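You operate a simulated robot arm through the tools that you are given. There is no shell and no other tool. Be economical: measure what you need, move in short steps, check, and stop when the job is done.

The job below is to be done with a simulated robot arm. You get a single attempt, and the scene is never put back.

Task
Load the small white package on the green base and lay its tail.
Fine: lead the teal clip through the white fork, two turns round the teal cleat, into the yellow holder.
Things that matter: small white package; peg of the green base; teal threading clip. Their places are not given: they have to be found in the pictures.

Only the result counts: the job must be done as asked and must still hold three seconds after the hand-in. Knocking over, shifting, dropping, spilling or breaking anything else fails it.

Robot
A 6-joint arm with a two-finger parallel gripper, fixed in place. Base frame: the origin is at the foot of the arm, x ahead of it, y to its left, z up; the work surface is at about z = 850. Lengths are in mm, angles in degrees, forces in N, time in s.
With the tool pointing down near the work surface it reaches from about 260 to 680 mm from the base axis. Its first joint turns from -66.0 to 66.0 degrees. Payload 2.9 kg.
The tool frame sits at the grasp point between the pads (the TCP): z along the fingers, y along the line on which they close. The tips reach 30 mm beyond it. Largest opening 110 mm; finger width 20, thickness 10; the body of the gripper, 48 by 112 mm, starts 55 mm behind the TCP.
Orientation is that of the tool frame in the base frame, as [roll, pitch, yaw] about the fixed x, y, z axes, in that order (R = Rz(yaw) Ry(pitch) Rx(roll)). With the fingers straight down and closing along the base's y, the tool's x points along the base's -x, its y along +y and its z along -z.

Tools
- The arm moves only by the tool play_rows. Its argument "rows" is a list of rows, each an object of numbers (a shift or turn left out is 0, a gripper value left out holds the last): "wx", "wy", "wz": the turn, a rotation vector about the tool's x, y, z in degrees; "dx", "dy", "dz": the shift along the tool's x, y, z in mm; "fingers": the closure in counts, from 0 (fully open) to 255 (shut). In form: [{"wx": .., "wy": .., "wz": .., "dx": .., "dy": .., "dz": .., "fingers": ..}, ...]. A call has 1 to 8 rows; each row is the pose to reach, as a shift and turn from the pose commanded when the call began, along the tool's axes at that moment. A row lasts 0.2 s, in which the tool goes at most 50 mm and 8.6 degrees; a call with a longer step from one row to the next is refused whole, and so is a gripper value outside its range. Where a pose cannot be reached the arm comes as near as it can. A force on the tool above 70 N (or 10 N above the force at the start of the call, whichever is more), or a blocked arm, ends the call early, and 0.2 s more pass. Each finger travels about 108 mm/s and halts on what it meets, pressing with about 21 N; the grip force reading is that of the motor and also rises with nothing between the fingers. The clock runs only during rows and for 0.2 s after the last one: add rows that repeat a pose to give the fingers time. It gives the time, the measured TCP pose, the force on the tool (base axes), the opening and the grip force at its end, in the units of the frame above (readings bear some noise).
- Cameras (640 x 400 px; columns grow to the right, rows downward): "scene" is fixed at [74.1, 426.4, 1395.1]; the picture's right is [-0.81, -0.59, 0.00], its down [-0.28, 0.39, -0.88] and it looks along [0.52, -0.71, -0.48] (base axes); focal length 341 px, centre (320, 200). "wrist" rides on the gripper at [72, 17, -103] in the tool frame; the picture's right is [-0.23, 0.97, 0.00], its down [-0.76, -0.18, -0.62] and it looks along [-0.61, -0.14, 0.78] (tool axes); focal length 222 px, centre (320, 200).
- camera(camera): a new picture of that camera. The clock stands still meanwhile.
- locate(camera, pixels): there is no depth. For up to 12 entries [column, row, z] of the newest picture of that camera ("zoom" is the newest enlarged one), the place [x, y] in the base frame at which the ray of that pixel passes the height z, good to about 3 mm. The clock stands still meanwhile.
- close_up(camera, box): a new picture of the part [left, top, right, bottom] of that camera's present view, enlarged. The clock stands still meanwhile.
- job_done(): hands the job in; it is judged then, once.

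Work in short steps. Measure before you move; look again where a grasp or a placing could have gone wrong, and mend it. You have 80 turns and 34 pictures in all, those below and enlarged ones among them. Open the gripper and draw the arm clear of the work before you hand the job in, unless the task says otherwise; then end with one line.

The tools are called after "Emit:" as a command line: name --argument value ..., lists and objects as JSON in quotes. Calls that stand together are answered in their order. play_rows: Moves the arm, as the interface text tells. Its arguments: {"type":"object","properties":{"rows":{"type":"array","items":{"type":"object","properties":{"wx":{"type":"number"},"wy":{"type":"number"},"wz":{"type":"number"},"dx":{"type":"number"},"dy":{"type":"number"},"dz":{"type":"number"},"fingers":{"type":"number"}}}}},"required":["rows"]} The other tools are called the same way: camera (camera) takes a picture; locate (camera, pixels) gives the place at which the rays of pixels pass given heights; close_up (camera, box) takes an enlarged picture of a part of a camera's view; job_done () hands the job in.

At the start:

```text
time_s: 0.0
ee_pos: [273.0, -280.9, 1220.3]
orientation: [-179.9, 0.1, 180.0]
wrist_force: [-1.0, 0.3, -0.6]
opening: 110.1
grasp_force: 0.0
```

scene: 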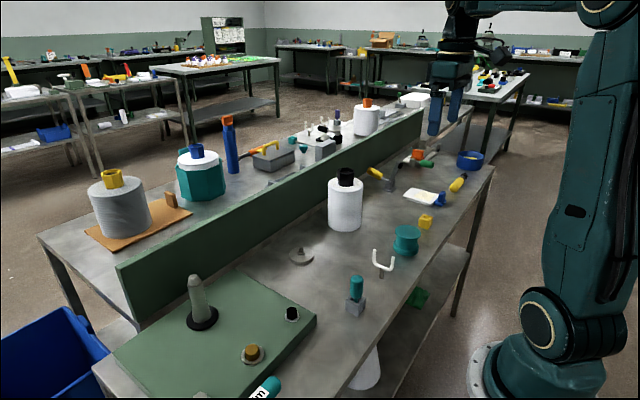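
wrist: 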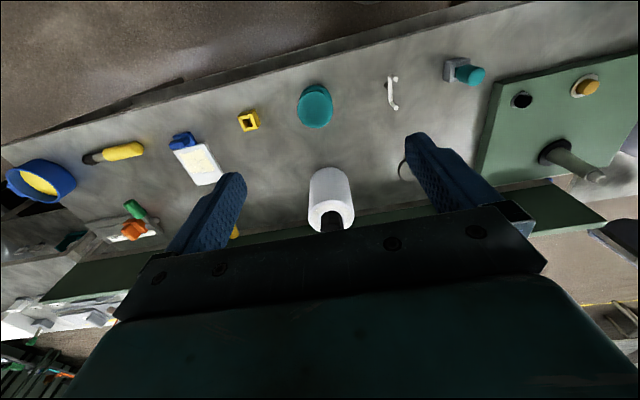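

The white package (scene 345,205), green base peg (200,300), teal clip (357,290), fork (383,265), cleat (406,240) and yellow holder (425,222) are visible. I'll enlarge these areas.

Emit:
close_up --camera "scene" --box '[280, 150, 480, 330]'

Emit:
close_up --camera "scene" --box '[100, 240, 340, 400]'

Emit:
close_up --camera "wrist" --box '[220, 50, 640, 250]'

```text
2.22 times, centred on (380, 240) of scene
```

zoom: 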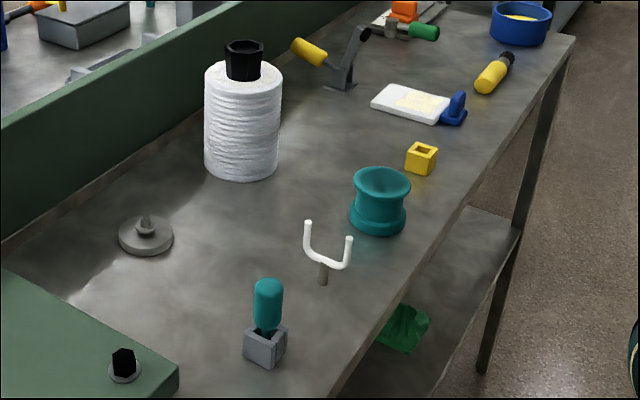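

```text
2.50 times, centred on (220, 320) of scene
```

zoom: 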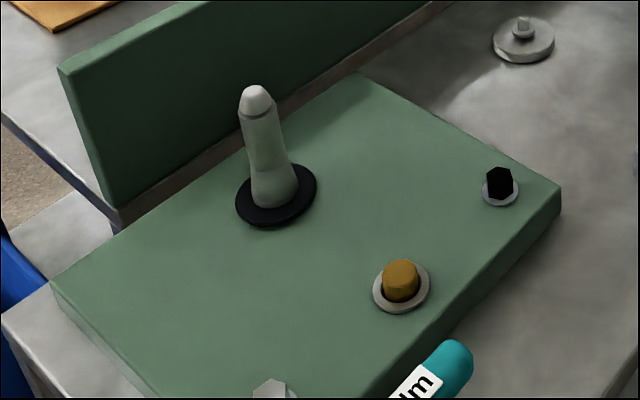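

```text
1.52 times, centred on (430, 150) of wrist
```

zoom: 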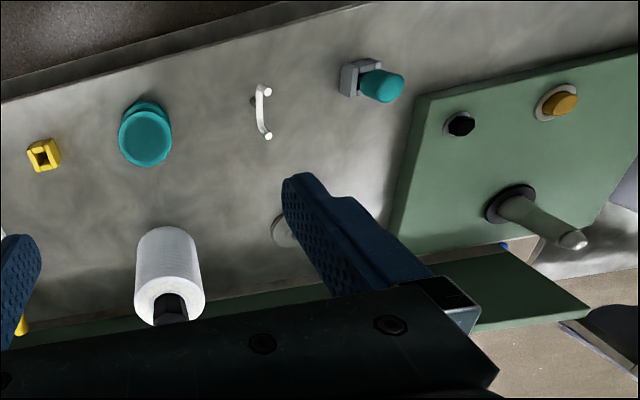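

I'll measure the main points with both cameras at several heights.

Emit:
locate --camera "scene" --pixels '[[345, 224, 850], [346, 170, 960], [346, 170, 1000], [202.4, 318, 880], [194.4, 276, 980], [356, 305, 865], [356, 267, 900], [381.4, 277, 850], [374, 250, 900], [393, 257, 900], [408, 231.5, 890], [427, 217.5, 870]]'

Emit:
locate --camera "wrist" --pixels '[[330, 178, 850], [332, 216, 960], [332, 216, 1000], [554, 151, 880], [597, 179, 980], [456, 70, 865], [474, 75, 900], [388, 92, 850], [396, 79, 900], [396, 108, 900], [315, 107, 890], [247, 121, 870]]'

```text
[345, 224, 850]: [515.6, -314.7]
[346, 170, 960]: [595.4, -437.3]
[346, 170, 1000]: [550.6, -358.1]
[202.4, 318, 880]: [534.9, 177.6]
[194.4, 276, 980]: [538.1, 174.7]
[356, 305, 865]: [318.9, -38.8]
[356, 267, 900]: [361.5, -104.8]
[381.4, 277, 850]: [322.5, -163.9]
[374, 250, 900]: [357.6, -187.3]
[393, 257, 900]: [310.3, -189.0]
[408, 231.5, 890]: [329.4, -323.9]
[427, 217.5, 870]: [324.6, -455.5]
```

```text
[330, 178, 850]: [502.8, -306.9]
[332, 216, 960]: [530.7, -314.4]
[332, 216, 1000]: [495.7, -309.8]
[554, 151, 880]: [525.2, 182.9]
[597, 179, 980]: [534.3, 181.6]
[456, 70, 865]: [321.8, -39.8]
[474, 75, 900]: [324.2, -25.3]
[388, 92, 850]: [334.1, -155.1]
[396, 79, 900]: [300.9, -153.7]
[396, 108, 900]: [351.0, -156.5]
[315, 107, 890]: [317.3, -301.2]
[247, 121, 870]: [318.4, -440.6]
```

Estimates: peg ≈(537,177), tip z≈985; package ≈(518,-310); the core top seems to be z≈1020. I'll move toward the package for a better wrist view.

Emit:
play_rows --rows '[{"dx": -40, "dy": -7}, {"dx": -80, "dy": -15}, {"dx": -120, "dy": -22}, {"dx": -140, "dy": -29}]'

Emit:
camera --camera "wrist"

```text
time_s: 1.0
ee_pos: [412.9, -307.9, 1219.4]
orientation: [180.0, 0.0, 179.9]
wrist_force: [-0.6, 0.0, -0.2]
opening: 109.8
grasp_force: 0.0
```

```text
28 pictures are left
```

wrist: 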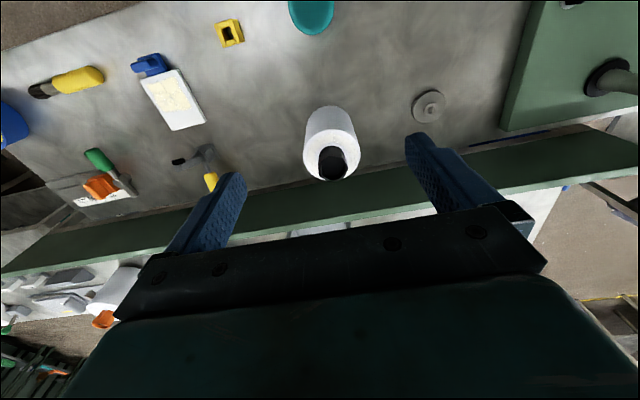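

Emit:
close_up --camera "wrist" --box '[270, 80, 400, 200]'

Emit:
locate --camera "wrist" --pixels '[[332, 166, 1000], [332, 166, 1020], [332, 155, 980], [332, 155, 1000], [303, 152, 990], [362, 152, 990], [608, 78, 880], [429, 102, 855], [229, 32, 880]]'

```text
3.33 times, centred on (335, 140) of wrist
```

zoom: 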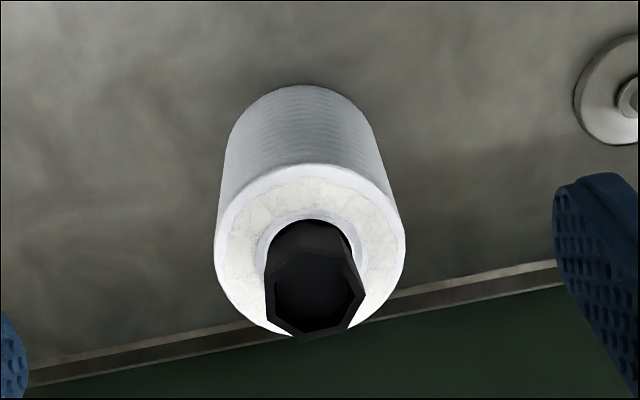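

```text
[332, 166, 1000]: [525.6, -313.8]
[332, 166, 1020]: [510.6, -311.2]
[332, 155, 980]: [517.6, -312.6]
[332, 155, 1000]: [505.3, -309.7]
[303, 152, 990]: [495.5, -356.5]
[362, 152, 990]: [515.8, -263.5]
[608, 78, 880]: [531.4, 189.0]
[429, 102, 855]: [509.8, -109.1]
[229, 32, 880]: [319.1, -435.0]
```

The core is a hollow black tube about 47 mm wide, protruding above the white body, so I'll grip it there. I'll move above it at a clear height and look again.

Emit:
play_rows --rows '[{"dx": -45, "dy": -2}, {"dx": -90, "dy": -3}, {"dx": -100, "dy": -3, "dz": 40}, {"dx": -100, "dy": -3, "dz": 85}, {"dx": -100, "dy": -3, "dz": 125}, {"dx": -100, "dy": -3, "dz": 125}]'

Emit:
camera --camera "wrist"

Emit:
close_up --camera "scene" --box '[280, 80, 440, 240]'

```text
time_s: 2.4
ee_pos: [513.0, -313.3, 1093.7]
orientation: [180.0, 0.0, -180.0]
wrist_force: [0.1, 0.0, -0.2]
opening: 109.9
grasp_force: 0.0
out of reach, approached as far as the arm can: row 2
```

```text
26 pictures are left
```

wrist: 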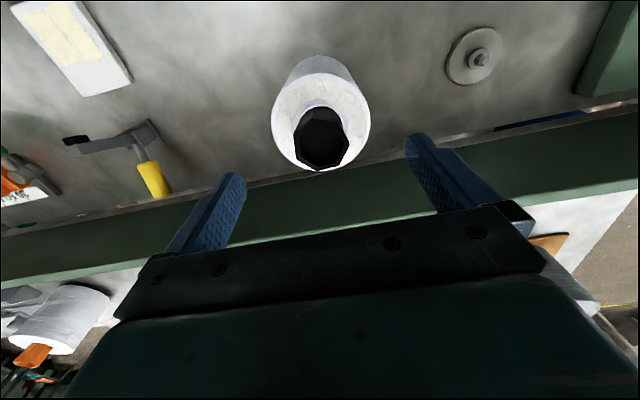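

```text
2.50 times, centred on (360, 160) of scene
```

zoom: 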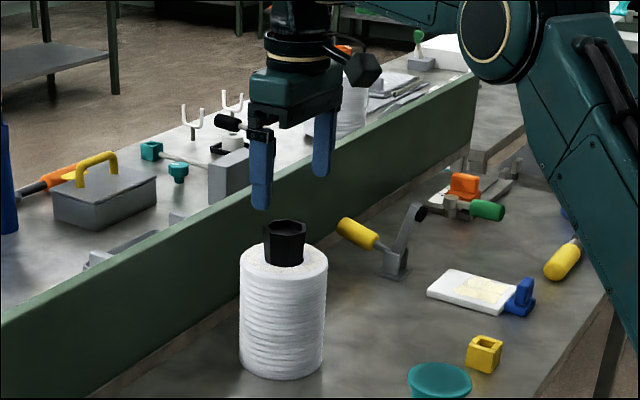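

Emit:
locate --camera "wrist" --pixels '[[321, 138, 1000], [321, 138, 1015], [321, 138, 1025], [321, 116, 970], [321, 116, 980], [321, 116, 990], [272, 116, 980], [370, 116, 980], [293, 137, 1015], [349, 137, 1015]]'

Emit:
locate --camera "zoom" --pixels '[[285, 228, 1000], [285, 228, 1015], [285, 228, 1025], [284, 262, 970], [284, 262, 980], [284, 262, 990], [281, 345, 850], [264, 228, 1015], [307, 228, 1015]]'

```text
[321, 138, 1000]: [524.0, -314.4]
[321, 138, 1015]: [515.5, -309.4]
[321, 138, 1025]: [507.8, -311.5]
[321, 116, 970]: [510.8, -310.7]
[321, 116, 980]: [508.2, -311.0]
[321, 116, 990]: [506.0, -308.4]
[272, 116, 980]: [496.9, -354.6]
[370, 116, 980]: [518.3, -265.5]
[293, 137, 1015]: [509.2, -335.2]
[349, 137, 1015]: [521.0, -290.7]
```

```text
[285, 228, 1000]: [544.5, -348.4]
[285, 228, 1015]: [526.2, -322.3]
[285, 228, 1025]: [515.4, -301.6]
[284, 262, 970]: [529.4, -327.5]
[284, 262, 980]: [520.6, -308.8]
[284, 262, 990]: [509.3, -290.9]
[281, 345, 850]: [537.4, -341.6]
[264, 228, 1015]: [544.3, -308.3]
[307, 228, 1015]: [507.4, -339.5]
```

Core top z≈1020, white top z≈980, axis ≈(514,-311). I'll descend to TCP z≈1018 and close on the core.

Emit:
play_rows --rows '[{"dy": 2, "dx": -1, "dz": 30}, {"dy": 2, "dx": -1, "dz": 55}, {"dy": 2, "dx": -1, "dz": 75}, {"dy": 2, "dx": -1, "dz": 75}, {"dy": 2, "dx": -1, "dz": 75, "fingers": 255}, {"dy": 2, "dx": -1, "dz": 75, "fingers": 255}, {"dy": 2, "dx": -1, "dz": 75, "fingers": 255}, {"dy": 2, "dx": -1, "dz": 75, "fingers": 255}]'

Emit:
camera --camera "wrist"

```text
time_s: 4.2
ee_pos: [513.9, -310.1, 1019.7]
orientation: [180.0, 0.0, -179.9]
wrist_force: [-0.2, -0.5, 0.2]
opening: 46.4
grasp_force: 21.2
```

```text
24 pictures are left
```

wrist: 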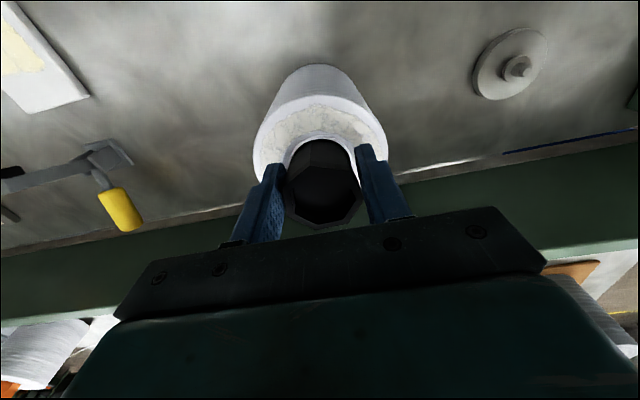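

The grip is firm (opening 46.4, 21 N) and the core is centred. I'll lift gently and drift inward a little.

Emit:
play_rows --rows '[{"dz": -10}, {"dz": -30}, {"dz": -60, "dx": 10}, {"dz": -90, "dx": 30}, {"dz": -120, "dx": 50}, {"dz": -150, "dx": 70}, {"dz": -165, "dx": 80}, {"dz": -165, "dx": 80}]'

```text
time_s: 6.0
ee_pos: [433.5, -310.1, 1182.9]
orientation: [180.0, -0.1, -179.9]
wrist_force: [-0.8, 0.8, -1.1]
opening: 46.3
grasp_force: 21.0
```

Lifted. Sweeping along +y at x≈433.

Emit:
play_rows --rows '[{"dy": 30}, {"dy": 65}, {"dy": 100}, {"dy": 135}, {"dy": 170}, {"dy": 205}, {"dy": 235}, {"dy": 250}]'

Emit:
play_rows --rows '[{"dy": 30}, {"dy": 65}, {"dy": 100}, {"dy": 135}, {"dy": 170}, {"dy": 205}, {"dy": 225}, {"dy": 237}]'

Emit:
play_rows --rows '[{"dx": -25}, {"dx": -50}, {"dx": -75}, {"dx": -75}]'

Emit:
camera --camera "scene"

Emit:
camera --camera "wrist"

```text
time_s: 7.8
ee_pos: [432.7, -58.8, 1184.8]
orientation: [179.9, 0.0, 180.0]
wrist_force: [-0.1, 0.3, -2.3]
opening: 46.0
grasp_force: 21.1
```

```text
time_s: 9.6
ee_pos: [432.9, 176.8, 1184.7]
orientation: [-180.0, 0.0, -180.0]
wrist_force: [-0.3, 0.2, -0.8]
opening: 46.1
grasp_force: 20.9
```

```text
time_s: 10.6
ee_pos: [508.6, 176.5, 1184.4]
orientation: [180.0, 0.0, -180.0]
wrist_force: [-0.6, -0.6, -0.3]
opening: 46.1
grasp_force: 21.1
```

```text
23 pictures are left
```

scene: 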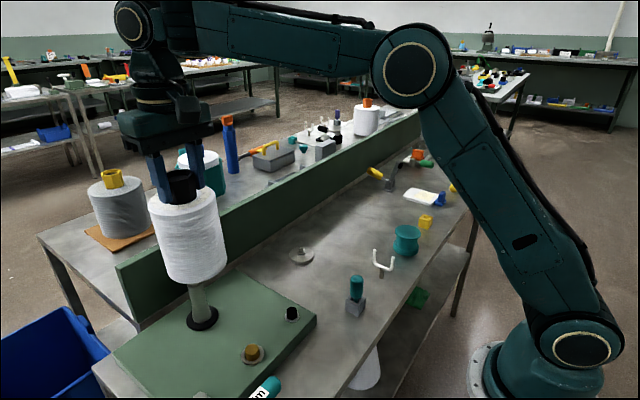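

```text
22 pictures are left
```

wrist: 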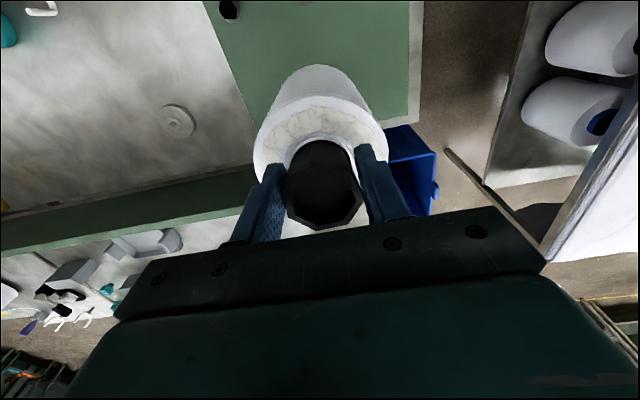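

Package hangs at (508.6,176.5), its bottom at z≈1014 above the peg. I'll zoom in to calibrate the scene camera against the known core position and measure the peg.

Emit:
close_up --camera "scene" --box '[120, 150, 280, 340]'

```text
2.11 times, centred on (200, 245) of scene
```

zoom: 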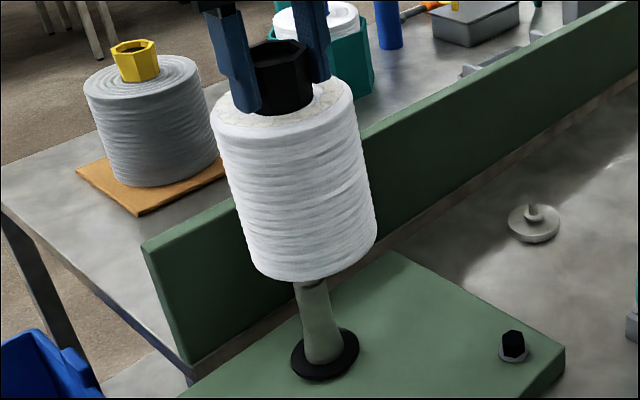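

Emit:
locate --camera "zoom" --pixels '[[283, 103, 1144], [283, 103, 1144], [313, 248, 1014], [313, 248, 1014], [325, 355, 884], [325, 355, 884], [315, 285, 950], [323, 340, 900], [264, 48, 1185]]'

Emit:
locate --camera "wrist" --pixels '[[320, 200, 1185], [320, 100, 1144]]'

```text
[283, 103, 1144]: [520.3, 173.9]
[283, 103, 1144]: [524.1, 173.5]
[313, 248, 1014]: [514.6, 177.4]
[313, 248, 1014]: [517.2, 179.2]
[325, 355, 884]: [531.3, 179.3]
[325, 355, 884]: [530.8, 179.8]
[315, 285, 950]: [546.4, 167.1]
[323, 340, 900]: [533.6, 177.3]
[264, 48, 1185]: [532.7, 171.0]
```

```text
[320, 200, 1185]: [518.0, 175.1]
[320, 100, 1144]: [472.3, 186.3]
```

The scene camera reads about 7 mm off from the TCP; I need to check whether the core is off-centre in the grip.

Emit:
close_up --camera "wrist" --box '[240, 110, 400, 240]'

```text
3.08 times, centred on (320, 175) of wrist
```

zoom: 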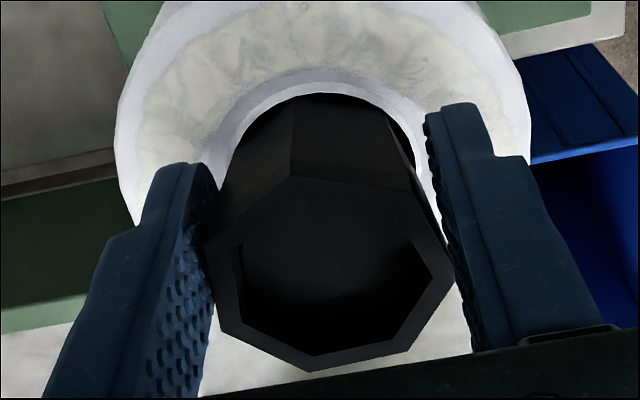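

Emit:
close_up --camera "scene" --box '[140, 130, 230, 210]'

```text
5.00 times, centred on (185, 170) of scene
```

zoom: 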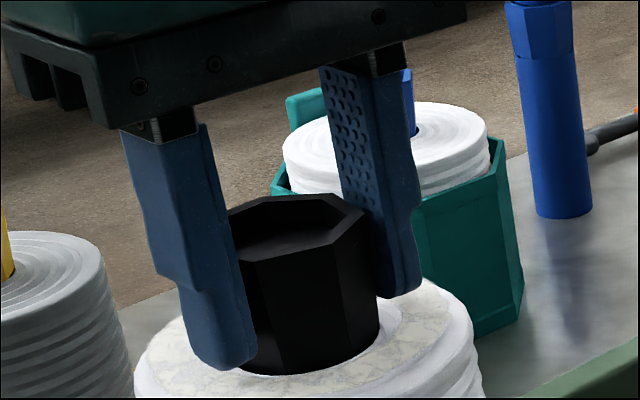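

The finger tips show the scene camera reads ~4.4 px too far left. Corrected, the peg is near (524,178), but the depth direction needs a wrist check from the side. I'll back off with the package for a view of the peg.

Emit:
play_rows --rows '[{"dx": 20, "dy": -30}, {"dx": 45, "dy": -65}, {"dx": 65, "dy": -100}, {"dx": 78, "dy": -130}, {"dx": 78, "dy": -146}, {"dx": 78, "dy": -146}]'

Emit:
close_up --camera "wrist" --box '[360, 60, 520, 160]'

```text
time_s: 12.0
ee_pos: [429.9, 31.7, 1183.8]
orientation: [-180.0, -0.1, 179.9]
wrist_force: [0.7, -0.1, -1.3]
opening: 45.9
grasp_force: 21.1
```

```text
4.00 times, centred on (440, 110) of wrist
```

zoom: 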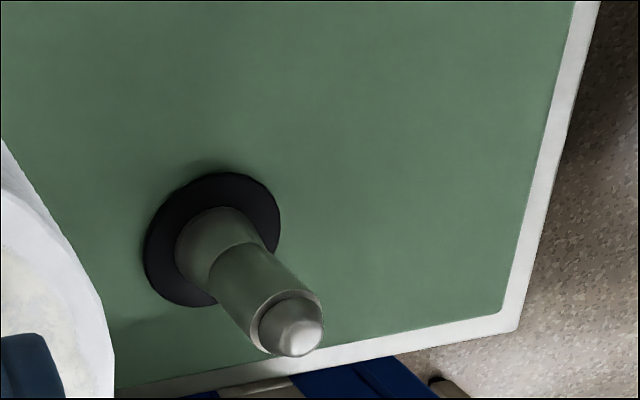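

Emit:
locate --camera "zoom" --pixels '[[212, 240, 882], [212, 240, 882], [212, 240, 890], [288, 324, 970], [288, 324, 980], [288, 324, 980], [297, 334, 985], [297, 334, 990], [232, 258, 915]]'

```text
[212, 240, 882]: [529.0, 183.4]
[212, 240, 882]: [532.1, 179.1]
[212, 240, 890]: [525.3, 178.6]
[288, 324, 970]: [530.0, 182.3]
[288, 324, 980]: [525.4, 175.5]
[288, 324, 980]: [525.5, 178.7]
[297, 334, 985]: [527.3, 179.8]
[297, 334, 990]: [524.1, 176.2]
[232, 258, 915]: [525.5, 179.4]
```

Peg ≈(526.5,179). Moving the package over it.

Emit:
play_rows --rows '[{"dx": -15, "dy": 30}, {"dx": -35, "dy": 65}, {"dx": -60, "dy": 100}, {"dx": -80, "dy": 130}, {"dx": -96.5, "dy": 147}, {"dx": -96.5, "dy": 147}, {"dx": -96.5, "dy": 147, "dz": 12}, {"dx": -96.5, "dy": 147, "dz": 12}]'

Emit:
close_up --camera "scene" --box '[140, 170, 260, 340]'

```text
time_s: 13.8
ee_pos: [527.2, 178.6, 1171.8]
orientation: [-180.0, 0.0, -180.0]
wrist_force: [0.3, -0.2, -1.0]
opening: 45.9
grasp_force: 20.2
```

```text
2.35 times, centred on (200, 255) of scene
```

zoom: 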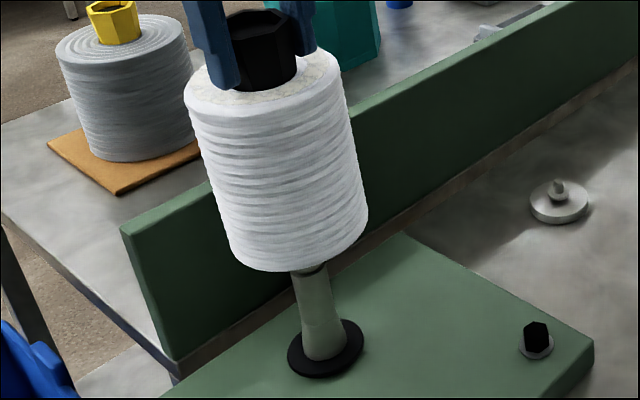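

Extrapolating the package axis to the ring gives (327,348) versus ring seen at (325.5,349): aligned within ~2 mm. Descending gently onto the peg.

Emit:
play_rows --rows '[{"dz": 8}, {"dz": 16}, {"dz": 24}, {"dz": 32}, {"dz": 40}, {"dz": 45}, {"dz": 45}]'

```text
time_s: 15.4
ee_pos: [527.5, 178.3, 1128.3]
orientation: [180.0, 0.0, -179.9]
wrist_force: [-1.1, 0.6, 0.5]
opening: 45.8
grasp_force: 20.9
```

No contact force with the bottom below the tip: the peg is inside. Continue down.

Emit:
play_rows --rows '[{"dz": 10}, {"dz": 20}, {"dz": 30}, {"dz": 40}, {"dz": 50}, {"dz": 58}, {"dz": 62}, {"dz": 62}]'

Emit:
close_up --camera "scene" --box '[140, 200, 260, 350]'

```text
time_s: 17.2
ee_pos: [527.9, 178.3, 1065.6]
orientation: [-180.0, 0.0, 180.0]
wrist_force: [-0.2, 0.6, -0.6]
opening: 45.3
grasp_force: 21.0
```

```text
2.67 times, centred on (200, 275) of scene
```

zoom: 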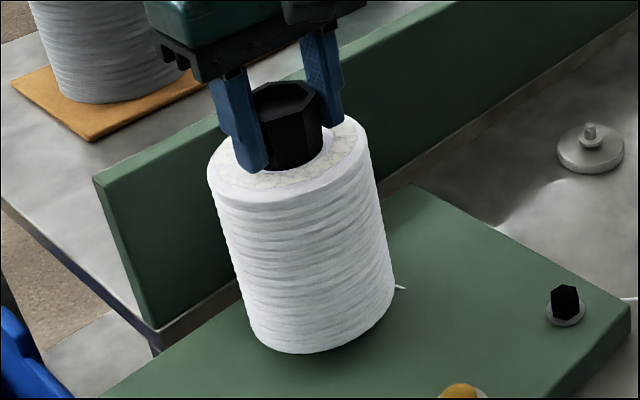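

Nearly down; continue in small steps until seated.

Emit:
play_rows --rows '[{"dz": 3}, {"dz": 6}, {"dz": 9}, {"dz": 12}, {"dz": 15}]'

```text
time_s: 18.4
ee_pos: [528.3, 178.5, 1052.6]
orientation: [179.9, 0.1, -179.9]
wrist_force: [-3.8, 0.5, 16.8]
opening: 44.4
grasp_force: 21.6
```

Seated with 17 N upward force at z≈1053. Release, then rise.

Emit:
play_rows --rows '[{"dz": -2, "fingers": 255}, {"dz": -2, "fingers": 120}, {"dz": -2, "fingers": 60}, {"dz": -2, "fingers": 60}, {"dz": -20, "fingers": 60}, {"dz": -45, "fingers": 60}, {"dz": -80, "fingers": 60}, {"dz": -100, "fingers": 60}]'

Emit:
camera --camera "scene"

```text
time_s: 20.2
ee_pos: [527.6, 178.0, 1151.1]
orientation: [180.0, 0.0, 180.0]
wrist_force: [1.5, -0.4, 0.1]
opening: 84.3
grasp_force: 0.0
```

```text
15 pictures are left
```

scene: 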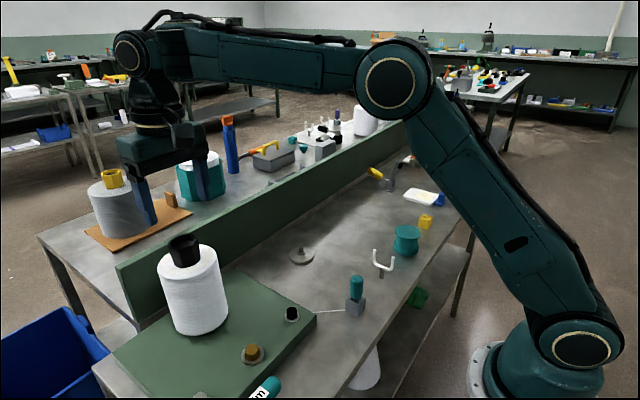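

The package stands on the peg and a thread runs to the clip holder. Now I move to above the clip (~(319,-37)).

Emit:
play_rows --rows '[{"dx": 30, "dy": -30}, {"dx": 60, "dy": -60}, {"dx": 90, "dy": -90}, {"dx": 120, "dy": -125}, {"dx": 150, "dy": -155}, {"dx": 180, "dy": -185}, {"dx": 208, "dy": -215}, {"dx": 208, "dy": -215}]'

Emit:
play_rows --rows '[{"dz": 40}, {"dz": 80}, {"dz": 120}, {"dz": 150}, {"dz": 150}]'

Emit:
camera --camera "wrist"

```text
time_s: 22.0
ee_pos: [319.5, -35.9, 1152.5]
orientation: [179.9, 0.0, 180.0]
wrist_force: [-0.1, -0.2, -0.6]
opening: 84.3
grasp_force: 0.1
```

```text
time_s: 23.2
ee_pos: [319.4, -36.0, 1001.4]
orientation: [179.9, 0.0, -179.9]
wrist_force: [0.2, 0.3, 0.2]
opening: 84.1
grasp_force: 0.0
```

```text
14 pictures are left
```

wrist: 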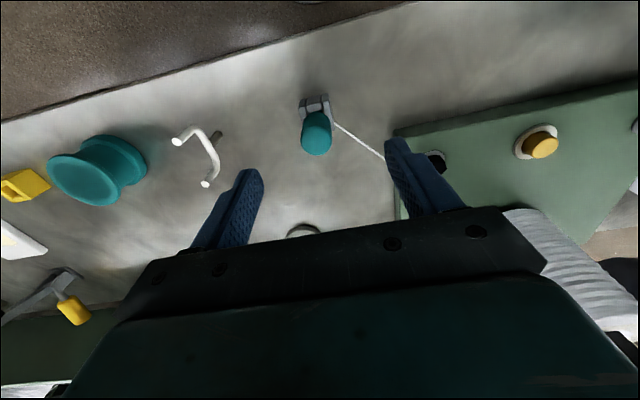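

Emit:
locate --camera "wrist" --pixels '[[316, 140, 915], [316, 140, 925], [314, 104, 865], [301, 135, 910], [331, 135, 910], [177, 141, 920], [206, 184, 920], [216, 135, 855], [75, 180, 905], [120, 165, 852], [20, 186, 880], [338, 126, 880]]'

Emit:
close_up --camera "wrist" --box '[140, 70, 360, 210]'

```text
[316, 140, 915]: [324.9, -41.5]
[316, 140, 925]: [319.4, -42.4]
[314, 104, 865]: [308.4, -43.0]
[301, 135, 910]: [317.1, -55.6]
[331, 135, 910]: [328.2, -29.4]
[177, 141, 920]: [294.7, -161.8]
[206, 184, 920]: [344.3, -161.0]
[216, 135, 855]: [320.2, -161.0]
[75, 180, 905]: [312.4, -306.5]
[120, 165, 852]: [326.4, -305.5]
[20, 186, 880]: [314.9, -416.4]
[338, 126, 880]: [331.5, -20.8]
```

```text
2.86 times, centred on (250, 140) of wrist
```

zoom: 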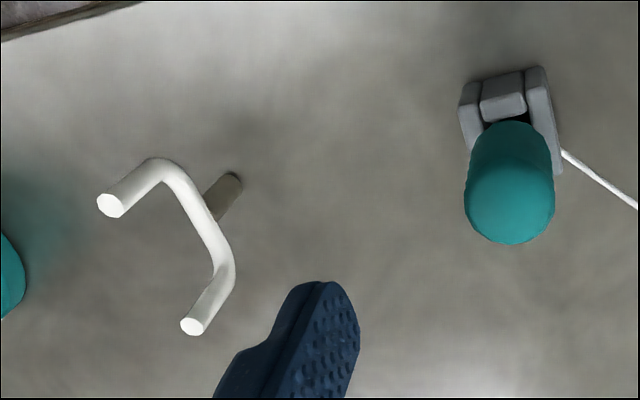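

Clip axis ≈(320,-40.5), teal body z≈888–922; fork prongs (296,-161),(344,-161). Descend around the clip and close gently.

Emit:
play_rows --rows '[{"dx": -1, "dy": -4.5, "dz": 25}, {"dx": -1, "dy": -4.5, "dz": 50}, {"dx": -1, "dy": -4.5, "dz": 70}, {"dx": -1, "dy": -4.5, "dz": 80}, {"dx": -1, "dy": -4.5, "dz": 80}]'

Emit:
close_up --camera "scene" --box '[310, 230, 430, 330]'

```text
time_s: 24.4
ee_pos: [320.2, -40.6, 921.1]
orientation: [179.9, 0.1, 180.0]
wrist_force: [-0.6, 0.0, -0.3]
opening: 84.2
grasp_force: 0.1
```

```text
4.00 times, centred on (370, 280) of scene
```

zoom: 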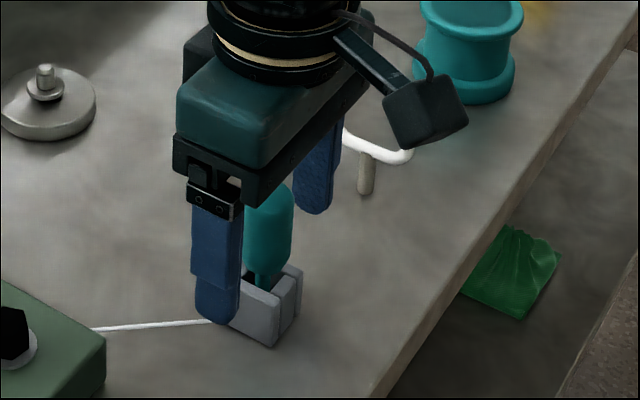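

Finger tips (z≈891) are above the block top (~874). Closing on the clip.

Emit:
play_rows --rows '[{"fingers": 140}, {"fingers": 200}, {"fingers": 255}, {"fingers": 255}, {"fingers": 255}]'

Emit:
play_rows --rows '[{"dz": -8}, {"dz": -18}, {"dz": -32}, {"dz": -46}, {"dz": -60}, {"dz": -60}]'

Emit:
close_up --camera "scene" --box '[300, 200, 440, 320]'

```text
time_s: 25.6
ee_pos: [319.2, -40.6, 920.5]
orientation: [180.0, 0.1, 179.9]
wrist_force: [0.0, 0.1, -0.4]
opening: 25.3
grasp_force: 20.3
```

```text
time_s: 27.0
ee_pos: [320.0, -41.7, 981.6]
orientation: [-180.0, 0.0, 180.0]
wrist_force: [-0.8, -0.8, -0.9]
opening: 25.3
grasp_force: 21.2
```

```text
3.33 times, centred on (370, 260) of scene
```

zoom: 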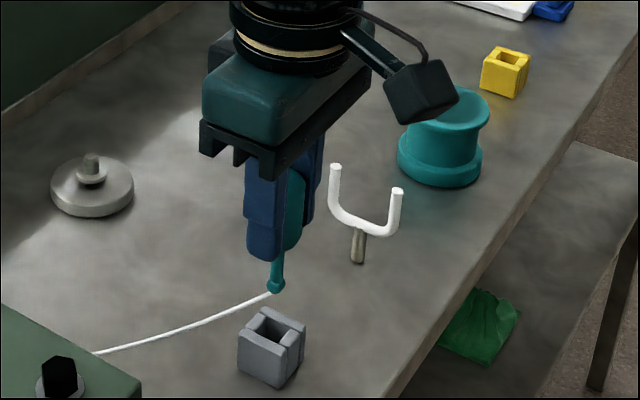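

The clip is a capsule with a stem and a ball ~69 mm below the TCP, thread attached at the ball. With the ball at z≈903 (TCP 972) it passes between the prongs (inner x≈300–340, U bottom ≈886, tips ≈921). Lead it through along −y at x=320.

Emit:
play_rows --rows '[{"dy": -25, "dz": 5}, {"dy": -50, "dz": 9}, {"dy": -75, "dz": 9}, {"dy": -95, "dz": 9}, {"dy": -115, "dz": 9}, {"dy": -135, "dz": 9}, {"dy": -155, "dz": 9}, {"dy": -170, "dz": 9}]'

Emit:
close_up --camera "scene" --box '[300, 200, 440, 320]'

```text
time_s: 28.8
ee_pos: [320.1, -211.0, 973.3]
orientation: [-179.9, -0.1, -179.9]
wrist_force: [0.1, -0.1, 0.5]
opening: 25.4
grasp_force: 20.9
```

```text
3.33 times, centred on (370, 260) of scene
```

zoom: 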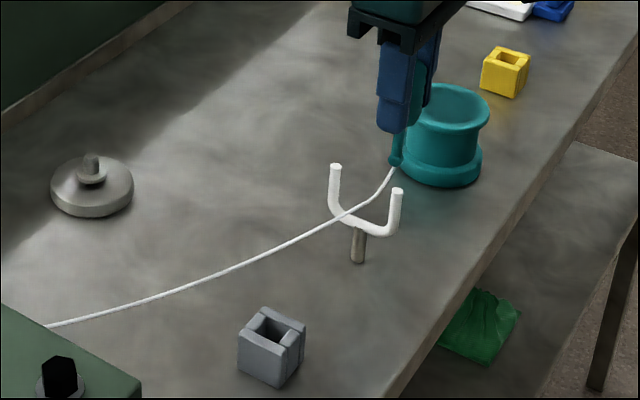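

The thread lies in the fork. Begin winding around the cleat (centre ≈(319,-304), R 54, ball z≈893), going via −x side.

Emit:
play_rows --rows '[{"dx": 14, "dy": -21, "dz": 6}, {"dx": 28.1, "dy": -46.2, "dz": 11}, {"dx": 47.9, "dy": -66, "dz": 11}, {"dx": 55.1, "dy": -93, "dz": 11}, {"dx": 47.9, "dy": -120, "dz": 11}, {"dx": 28.1, "dy": -139.8, "dz": 11}, {"dx": 1.1, "dy": -147, "dz": 11}, {"dx": -25.9, "dy": -139.8, "dz": 11}]'

Emit:
close_up --camera "scene" --box '[340, 180, 460, 290]'

```text
time_s: 30.6
ee_pos: [346.9, -351.4, 960.8]
orientation: [180.0, 0.0, -179.8]
wrist_force: [0.4, 0.7, -0.3]
opening: 25.6
grasp_force: 20.2
```

```text
3.64 times, centred on (400, 235) of scene
```

zoom: 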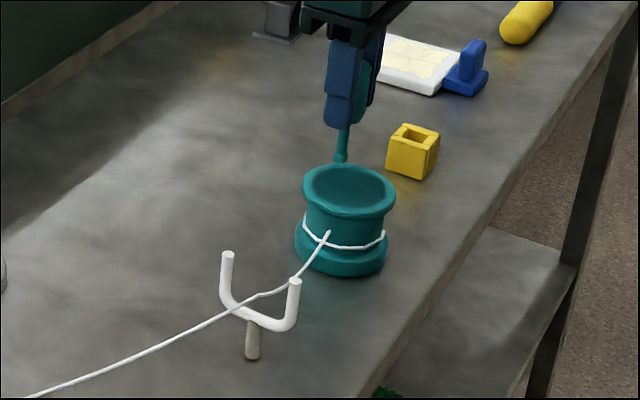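

The thread sits at the waist below the top rim. Continuing the winding, slightly higher where it crosses the incoming strand.

Emit:
play_rows --rows '[{"dx": -19.8, "dy": 19.8}, {"dx": -27, "dy": 46.8}, {"dx": -19.8, "dy": 73.8, "dz": -2}, {"dx": 0, "dy": 93.6, "dz": -4}, {"dx": 27, "dy": 100.8, "dz": -4}, {"dx": 54, "dy": 93.6, "dz": -4}, {"dx": 73.8, "dy": 73.8, "dz": -2}, {"dx": 81, "dy": 46.8}]'

Emit:
close_up --camera "scene" --box '[360, 190, 450, 290]'

```text
time_s: 32.4
ee_pos: [263.9, -304.3, 961.7]
orientation: [-180.0, -0.1, -180.0]
wrist_force: [-0.3, -0.1, 0.0]
opening: 25.6
grasp_force: 20.9
```

```text
4.00 times, centred on (405, 240) of scene
```

zoom: 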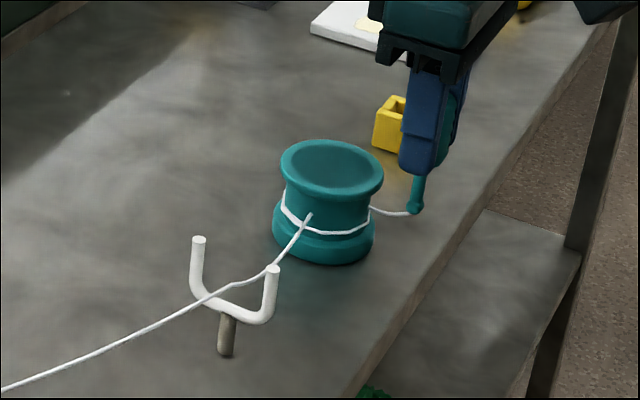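

Winding is going well (450° swept). Continue.

Emit:
play_rows --rows '[{"dx": -7.2, "dy": -27}, {"dx": -27, "dy": -46.8}, {"dx": -54, "dy": -54}, {"dx": -81, "dy": -46.8}, {"dx": -100.8, "dy": -27}, {"dx": -108, "dy": 0}, {"dx": -100.8, "dy": 27, "dz": -2}, {"dx": -81, "dy": 46.8, "dz": -4}]'

Emit:
play_rows --rows '[{"dx": 27, "dy": 7.2}, {"dx": 54, "dy": 0}, {"dx": 73.8, "dy": -19.8, "dz": 2}, {"dx": 81, "dy": -46.8, "dz": 2}, {"dx": 73.8, "dy": -73.8, "dz": 2}, {"dx": 54, "dy": -93.6, "dz": 2}, {"dx": 30, "dy": -102, "dz": 2}, {"dx": 30, "dy": -102, "dz": 2}]'

Emit:
close_up --camera "scene" --box '[360, 180, 460, 290]'

Emit:
camera --camera "wrist"

```text
time_s: 34.2
ee_pos: [345.8, -257.5, 964.5]
orientation: [180.0, 0.1, 180.0]
wrist_force: [1.1, 1.1, -0.7]
opening: 25.3
grasp_force: 20.8
```

```text
time_s: 36.0
ee_pos: [314.8, -359.3, 962.5]
orientation: [-180.0, 0.0, -180.0]
wrist_force: [-0.2, -0.8, -0.6]
opening: 25.5
grasp_force: 21.6
```

```text
3.64 times, centred on (410, 235) of scene
```

zoom: 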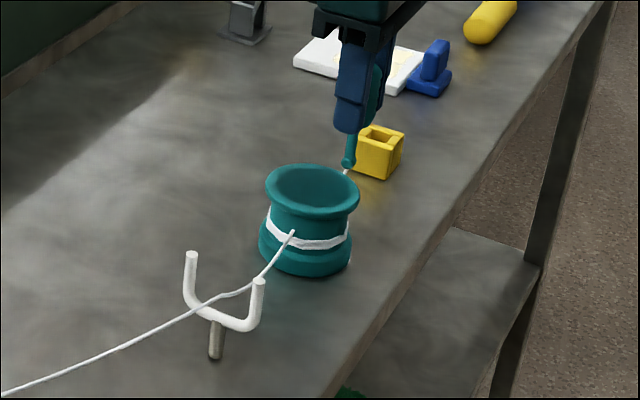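

```text
6 pictures are left
```

wrist: 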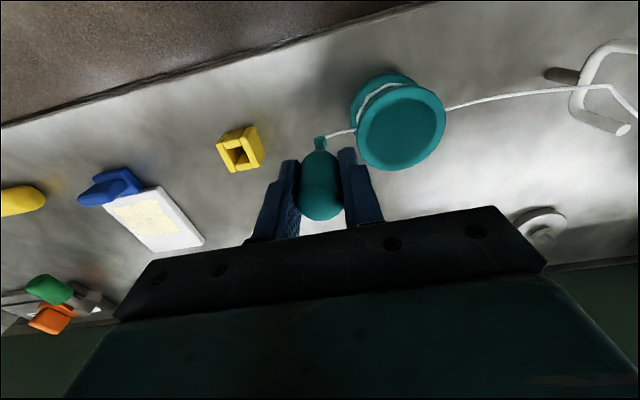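

Two and a half sweeps done; strands sit on the waist. Zoom on the yellow holder.

Emit:
close_up --camera "wrist" --box '[200, 100, 350, 200]'

Emit:
locate --camera "wrist" --pixels '[[239, 155, 875], [239, 155, 875], [239, 155, 880], [239, 155, 880], [320, 142, 893], [320, 142, 893]]'

```text
4.00 times, centred on (275, 150) of wrist
```

zoom: 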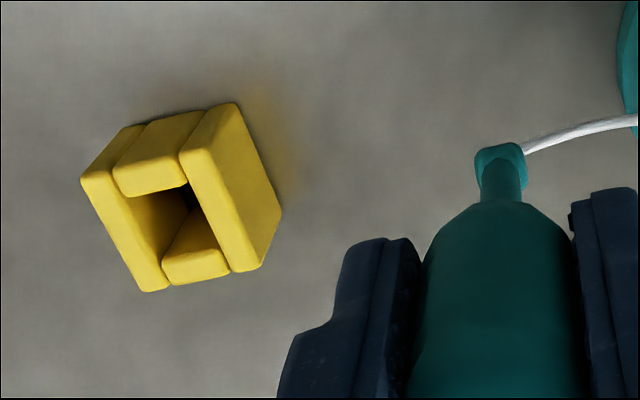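

```text
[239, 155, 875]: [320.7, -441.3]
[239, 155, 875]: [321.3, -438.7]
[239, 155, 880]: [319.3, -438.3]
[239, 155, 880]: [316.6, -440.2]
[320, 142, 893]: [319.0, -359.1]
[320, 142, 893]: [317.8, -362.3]
```

Hole ≈(317.5,-437.5) after correcting with the ball's known position. Move above it at the same height and compare ball and hole directly.

Emit:
play_rows --rows '[{"dx": -1, "dy": -25, "dz": -2}, {"dx": -2, "dy": -50, "dz": -2}, {"dx": -2.7, "dy": -70, "dz": -1}, {"dx": -2.7, "dy": -78.2, "dz": 0}, {"dx": -2.7, "dy": -78.2, "dz": 0}, {"dx": -2.7, "dy": -78.2, "dz": 0}]'

Emit:
close_up --camera "wrist" --box '[270, 90, 370, 170]'

```text
time_s: 37.4
ee_pos: [318.3, -437.8, 961.7]
orientation: [-180.0, 0.1, 180.0]
wrist_force: [0.1, -0.5, -0.2]
opening: 25.4
grasp_force: 20.8
```

```text
5.00 times, centred on (320, 130) of wrist
```

zoom: 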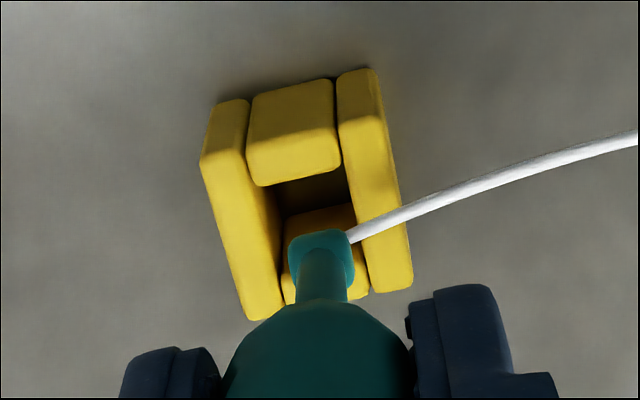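

Projecting straight down, the ball lands at ~(320.4,134) while the hole centre is ~(318,134): shift 2 mm in −y, then descend in small steps.

Emit:
play_rows --rows '[{"dy": -2.2}, {"dy": -2.2, "dz": 6}, {"dy": -2.2, "dz": 11}, {"dy": -2.2, "dz": 15}, {"dy": -2.2, "dz": 19}, {"dy": -2.2, "dz": 22}]'

Emit:
close_up --camera "wrist" --box '[270, 90, 370, 170]'

```text
time_s: 38.8
ee_pos: [318.2, -440.2, 941.7]
orientation: [-180.0, 0.0, 179.9]
wrist_force: [-0.9, -0.1, 0.0]
opening: 25.4
grasp_force: 20.8
```

```text
5.00 times, centred on (320, 130) of wrist
```

zoom: 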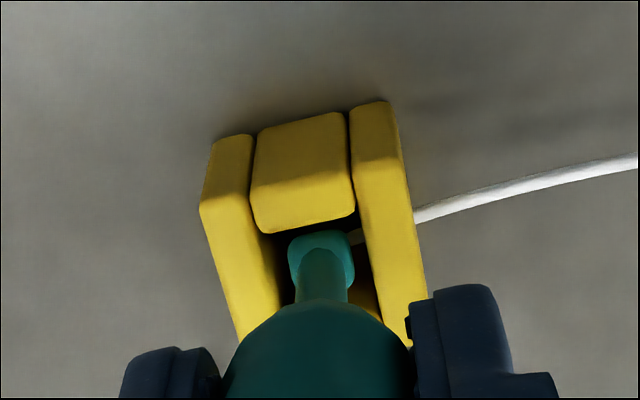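

The ball is inside the hole with no contact force. Continue down to the seating height (~TCP 921).

Emit:
play_rows --rows '[{"dz": 4}, {"dz": 8}, {"dz": 12}, {"dz": 15}, {"dz": 18}, {"dz": 20}, {"dz": 20}]'

```text
time_s: 40.4
ee_pos: [319.4, -439.0, 921.0]
orientation: [180.0, 0.1, -179.9]
wrist_force: [-0.7, 0.2, 0.2]
opening: 25.3
grasp_force: 21.4
```

No contact yet; nudge down a few mm to seat it.

Emit:
play_rows --rows '[{"dz": 1}, {"dz": 2}, {"dz": 3}]'

Emit:
close_up --camera "scene" --box '[360, 170, 460, 280]'

```text
time_s: 41.2
ee_pos: [318.9, -440.9, 920.3]
orientation: [-179.9, 0.1, -180.0]
wrist_force: [-1.6, 3.8, 16.2]
opening: 25.6
grasp_force: 21.1
```

```text
3.64 times, centred on (410, 225) of scene
```

zoom: 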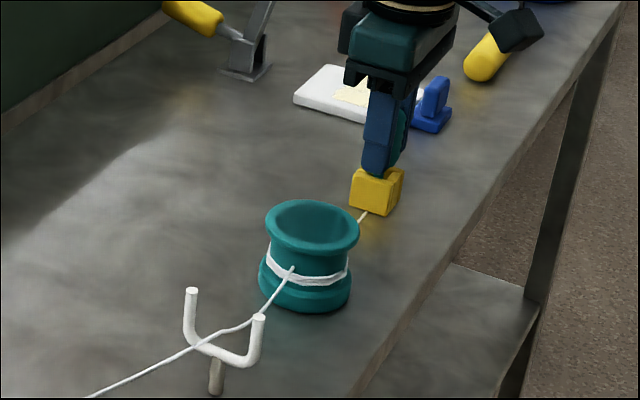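

Seated (16 N contact at z≈920). Release gently, then lift straight up.

Emit:
play_rows --rows '[{"dz": 0, "fingers": 255}, {"dz": 0, "fingers": 170}, {"dz": 0, "fingers": 130}, {"dz": 0, "fingers": 130}, {"dz": -20, "fingers": 130}, {"dz": -50, "fingers": 130}, {"dz": -90, "fingers": 130}, {"dz": -130, "fingers": 130}]'

Emit:
play_rows --rows '[{"dz": -40}, {"dz": -80}, {"dz": -120}, {"dz": -150}, {"dz": -150}]'

Emit:
camera --camera "scene"

```text
time_s: 43.0
ee_pos: [319.2, -439.9, 1046.8]
orientation: [179.9, 0.0, -179.9]
wrist_force: [-0.3, 0.2, 0.0]
opening: 53.9
grasp_force: 0.1
```

```text
time_s: 44.2
ee_pos: [318.9, -441.2, 1199.2]
orientation: [179.9, -0.1, -179.9]
wrist_force: [0.3, 0.0, -0.5]
opening: 53.9
grasp_force: 0.1
```

```text
1 pictures are left
```

scene: 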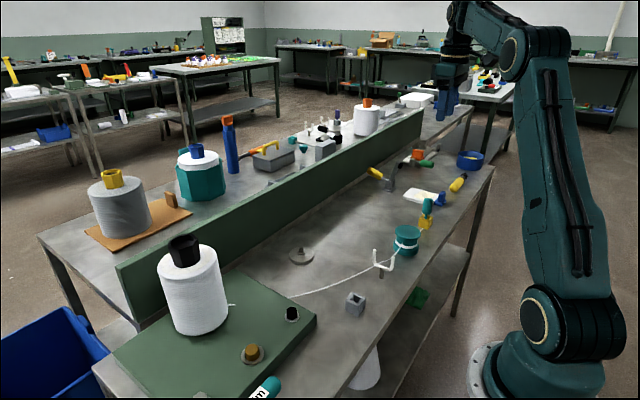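

Package on the peg; clip standing in the yellow holder. One last close-up of the fork, cleat and holder.

Emit:
close_up --camera "scene" --box '[350, 180, 460, 290]'

```text
3.64 times, centred on (405, 235) of scene
```

zoom: 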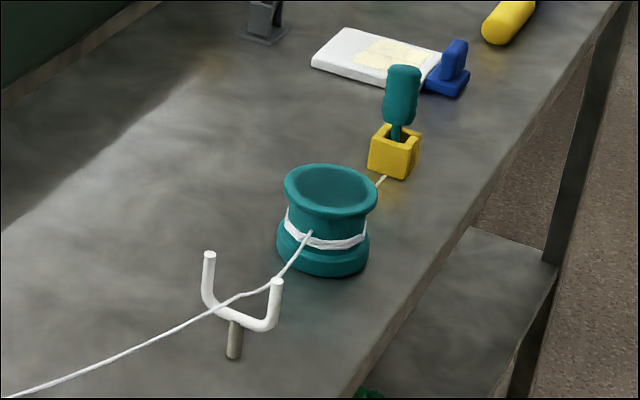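

The thread runs through the fork, is wound on the cleat, and the clip stands in the yellow holder; the arm is clear. Handing in.

Emit:
job_done

```text
The job is handed in.
```

The white package is on the green base's peg. Its tail runs through the white fork and twice round the teal cleat, and the clip stands in the yellow holder. The gripper was open and the arm clear when I handed it in.
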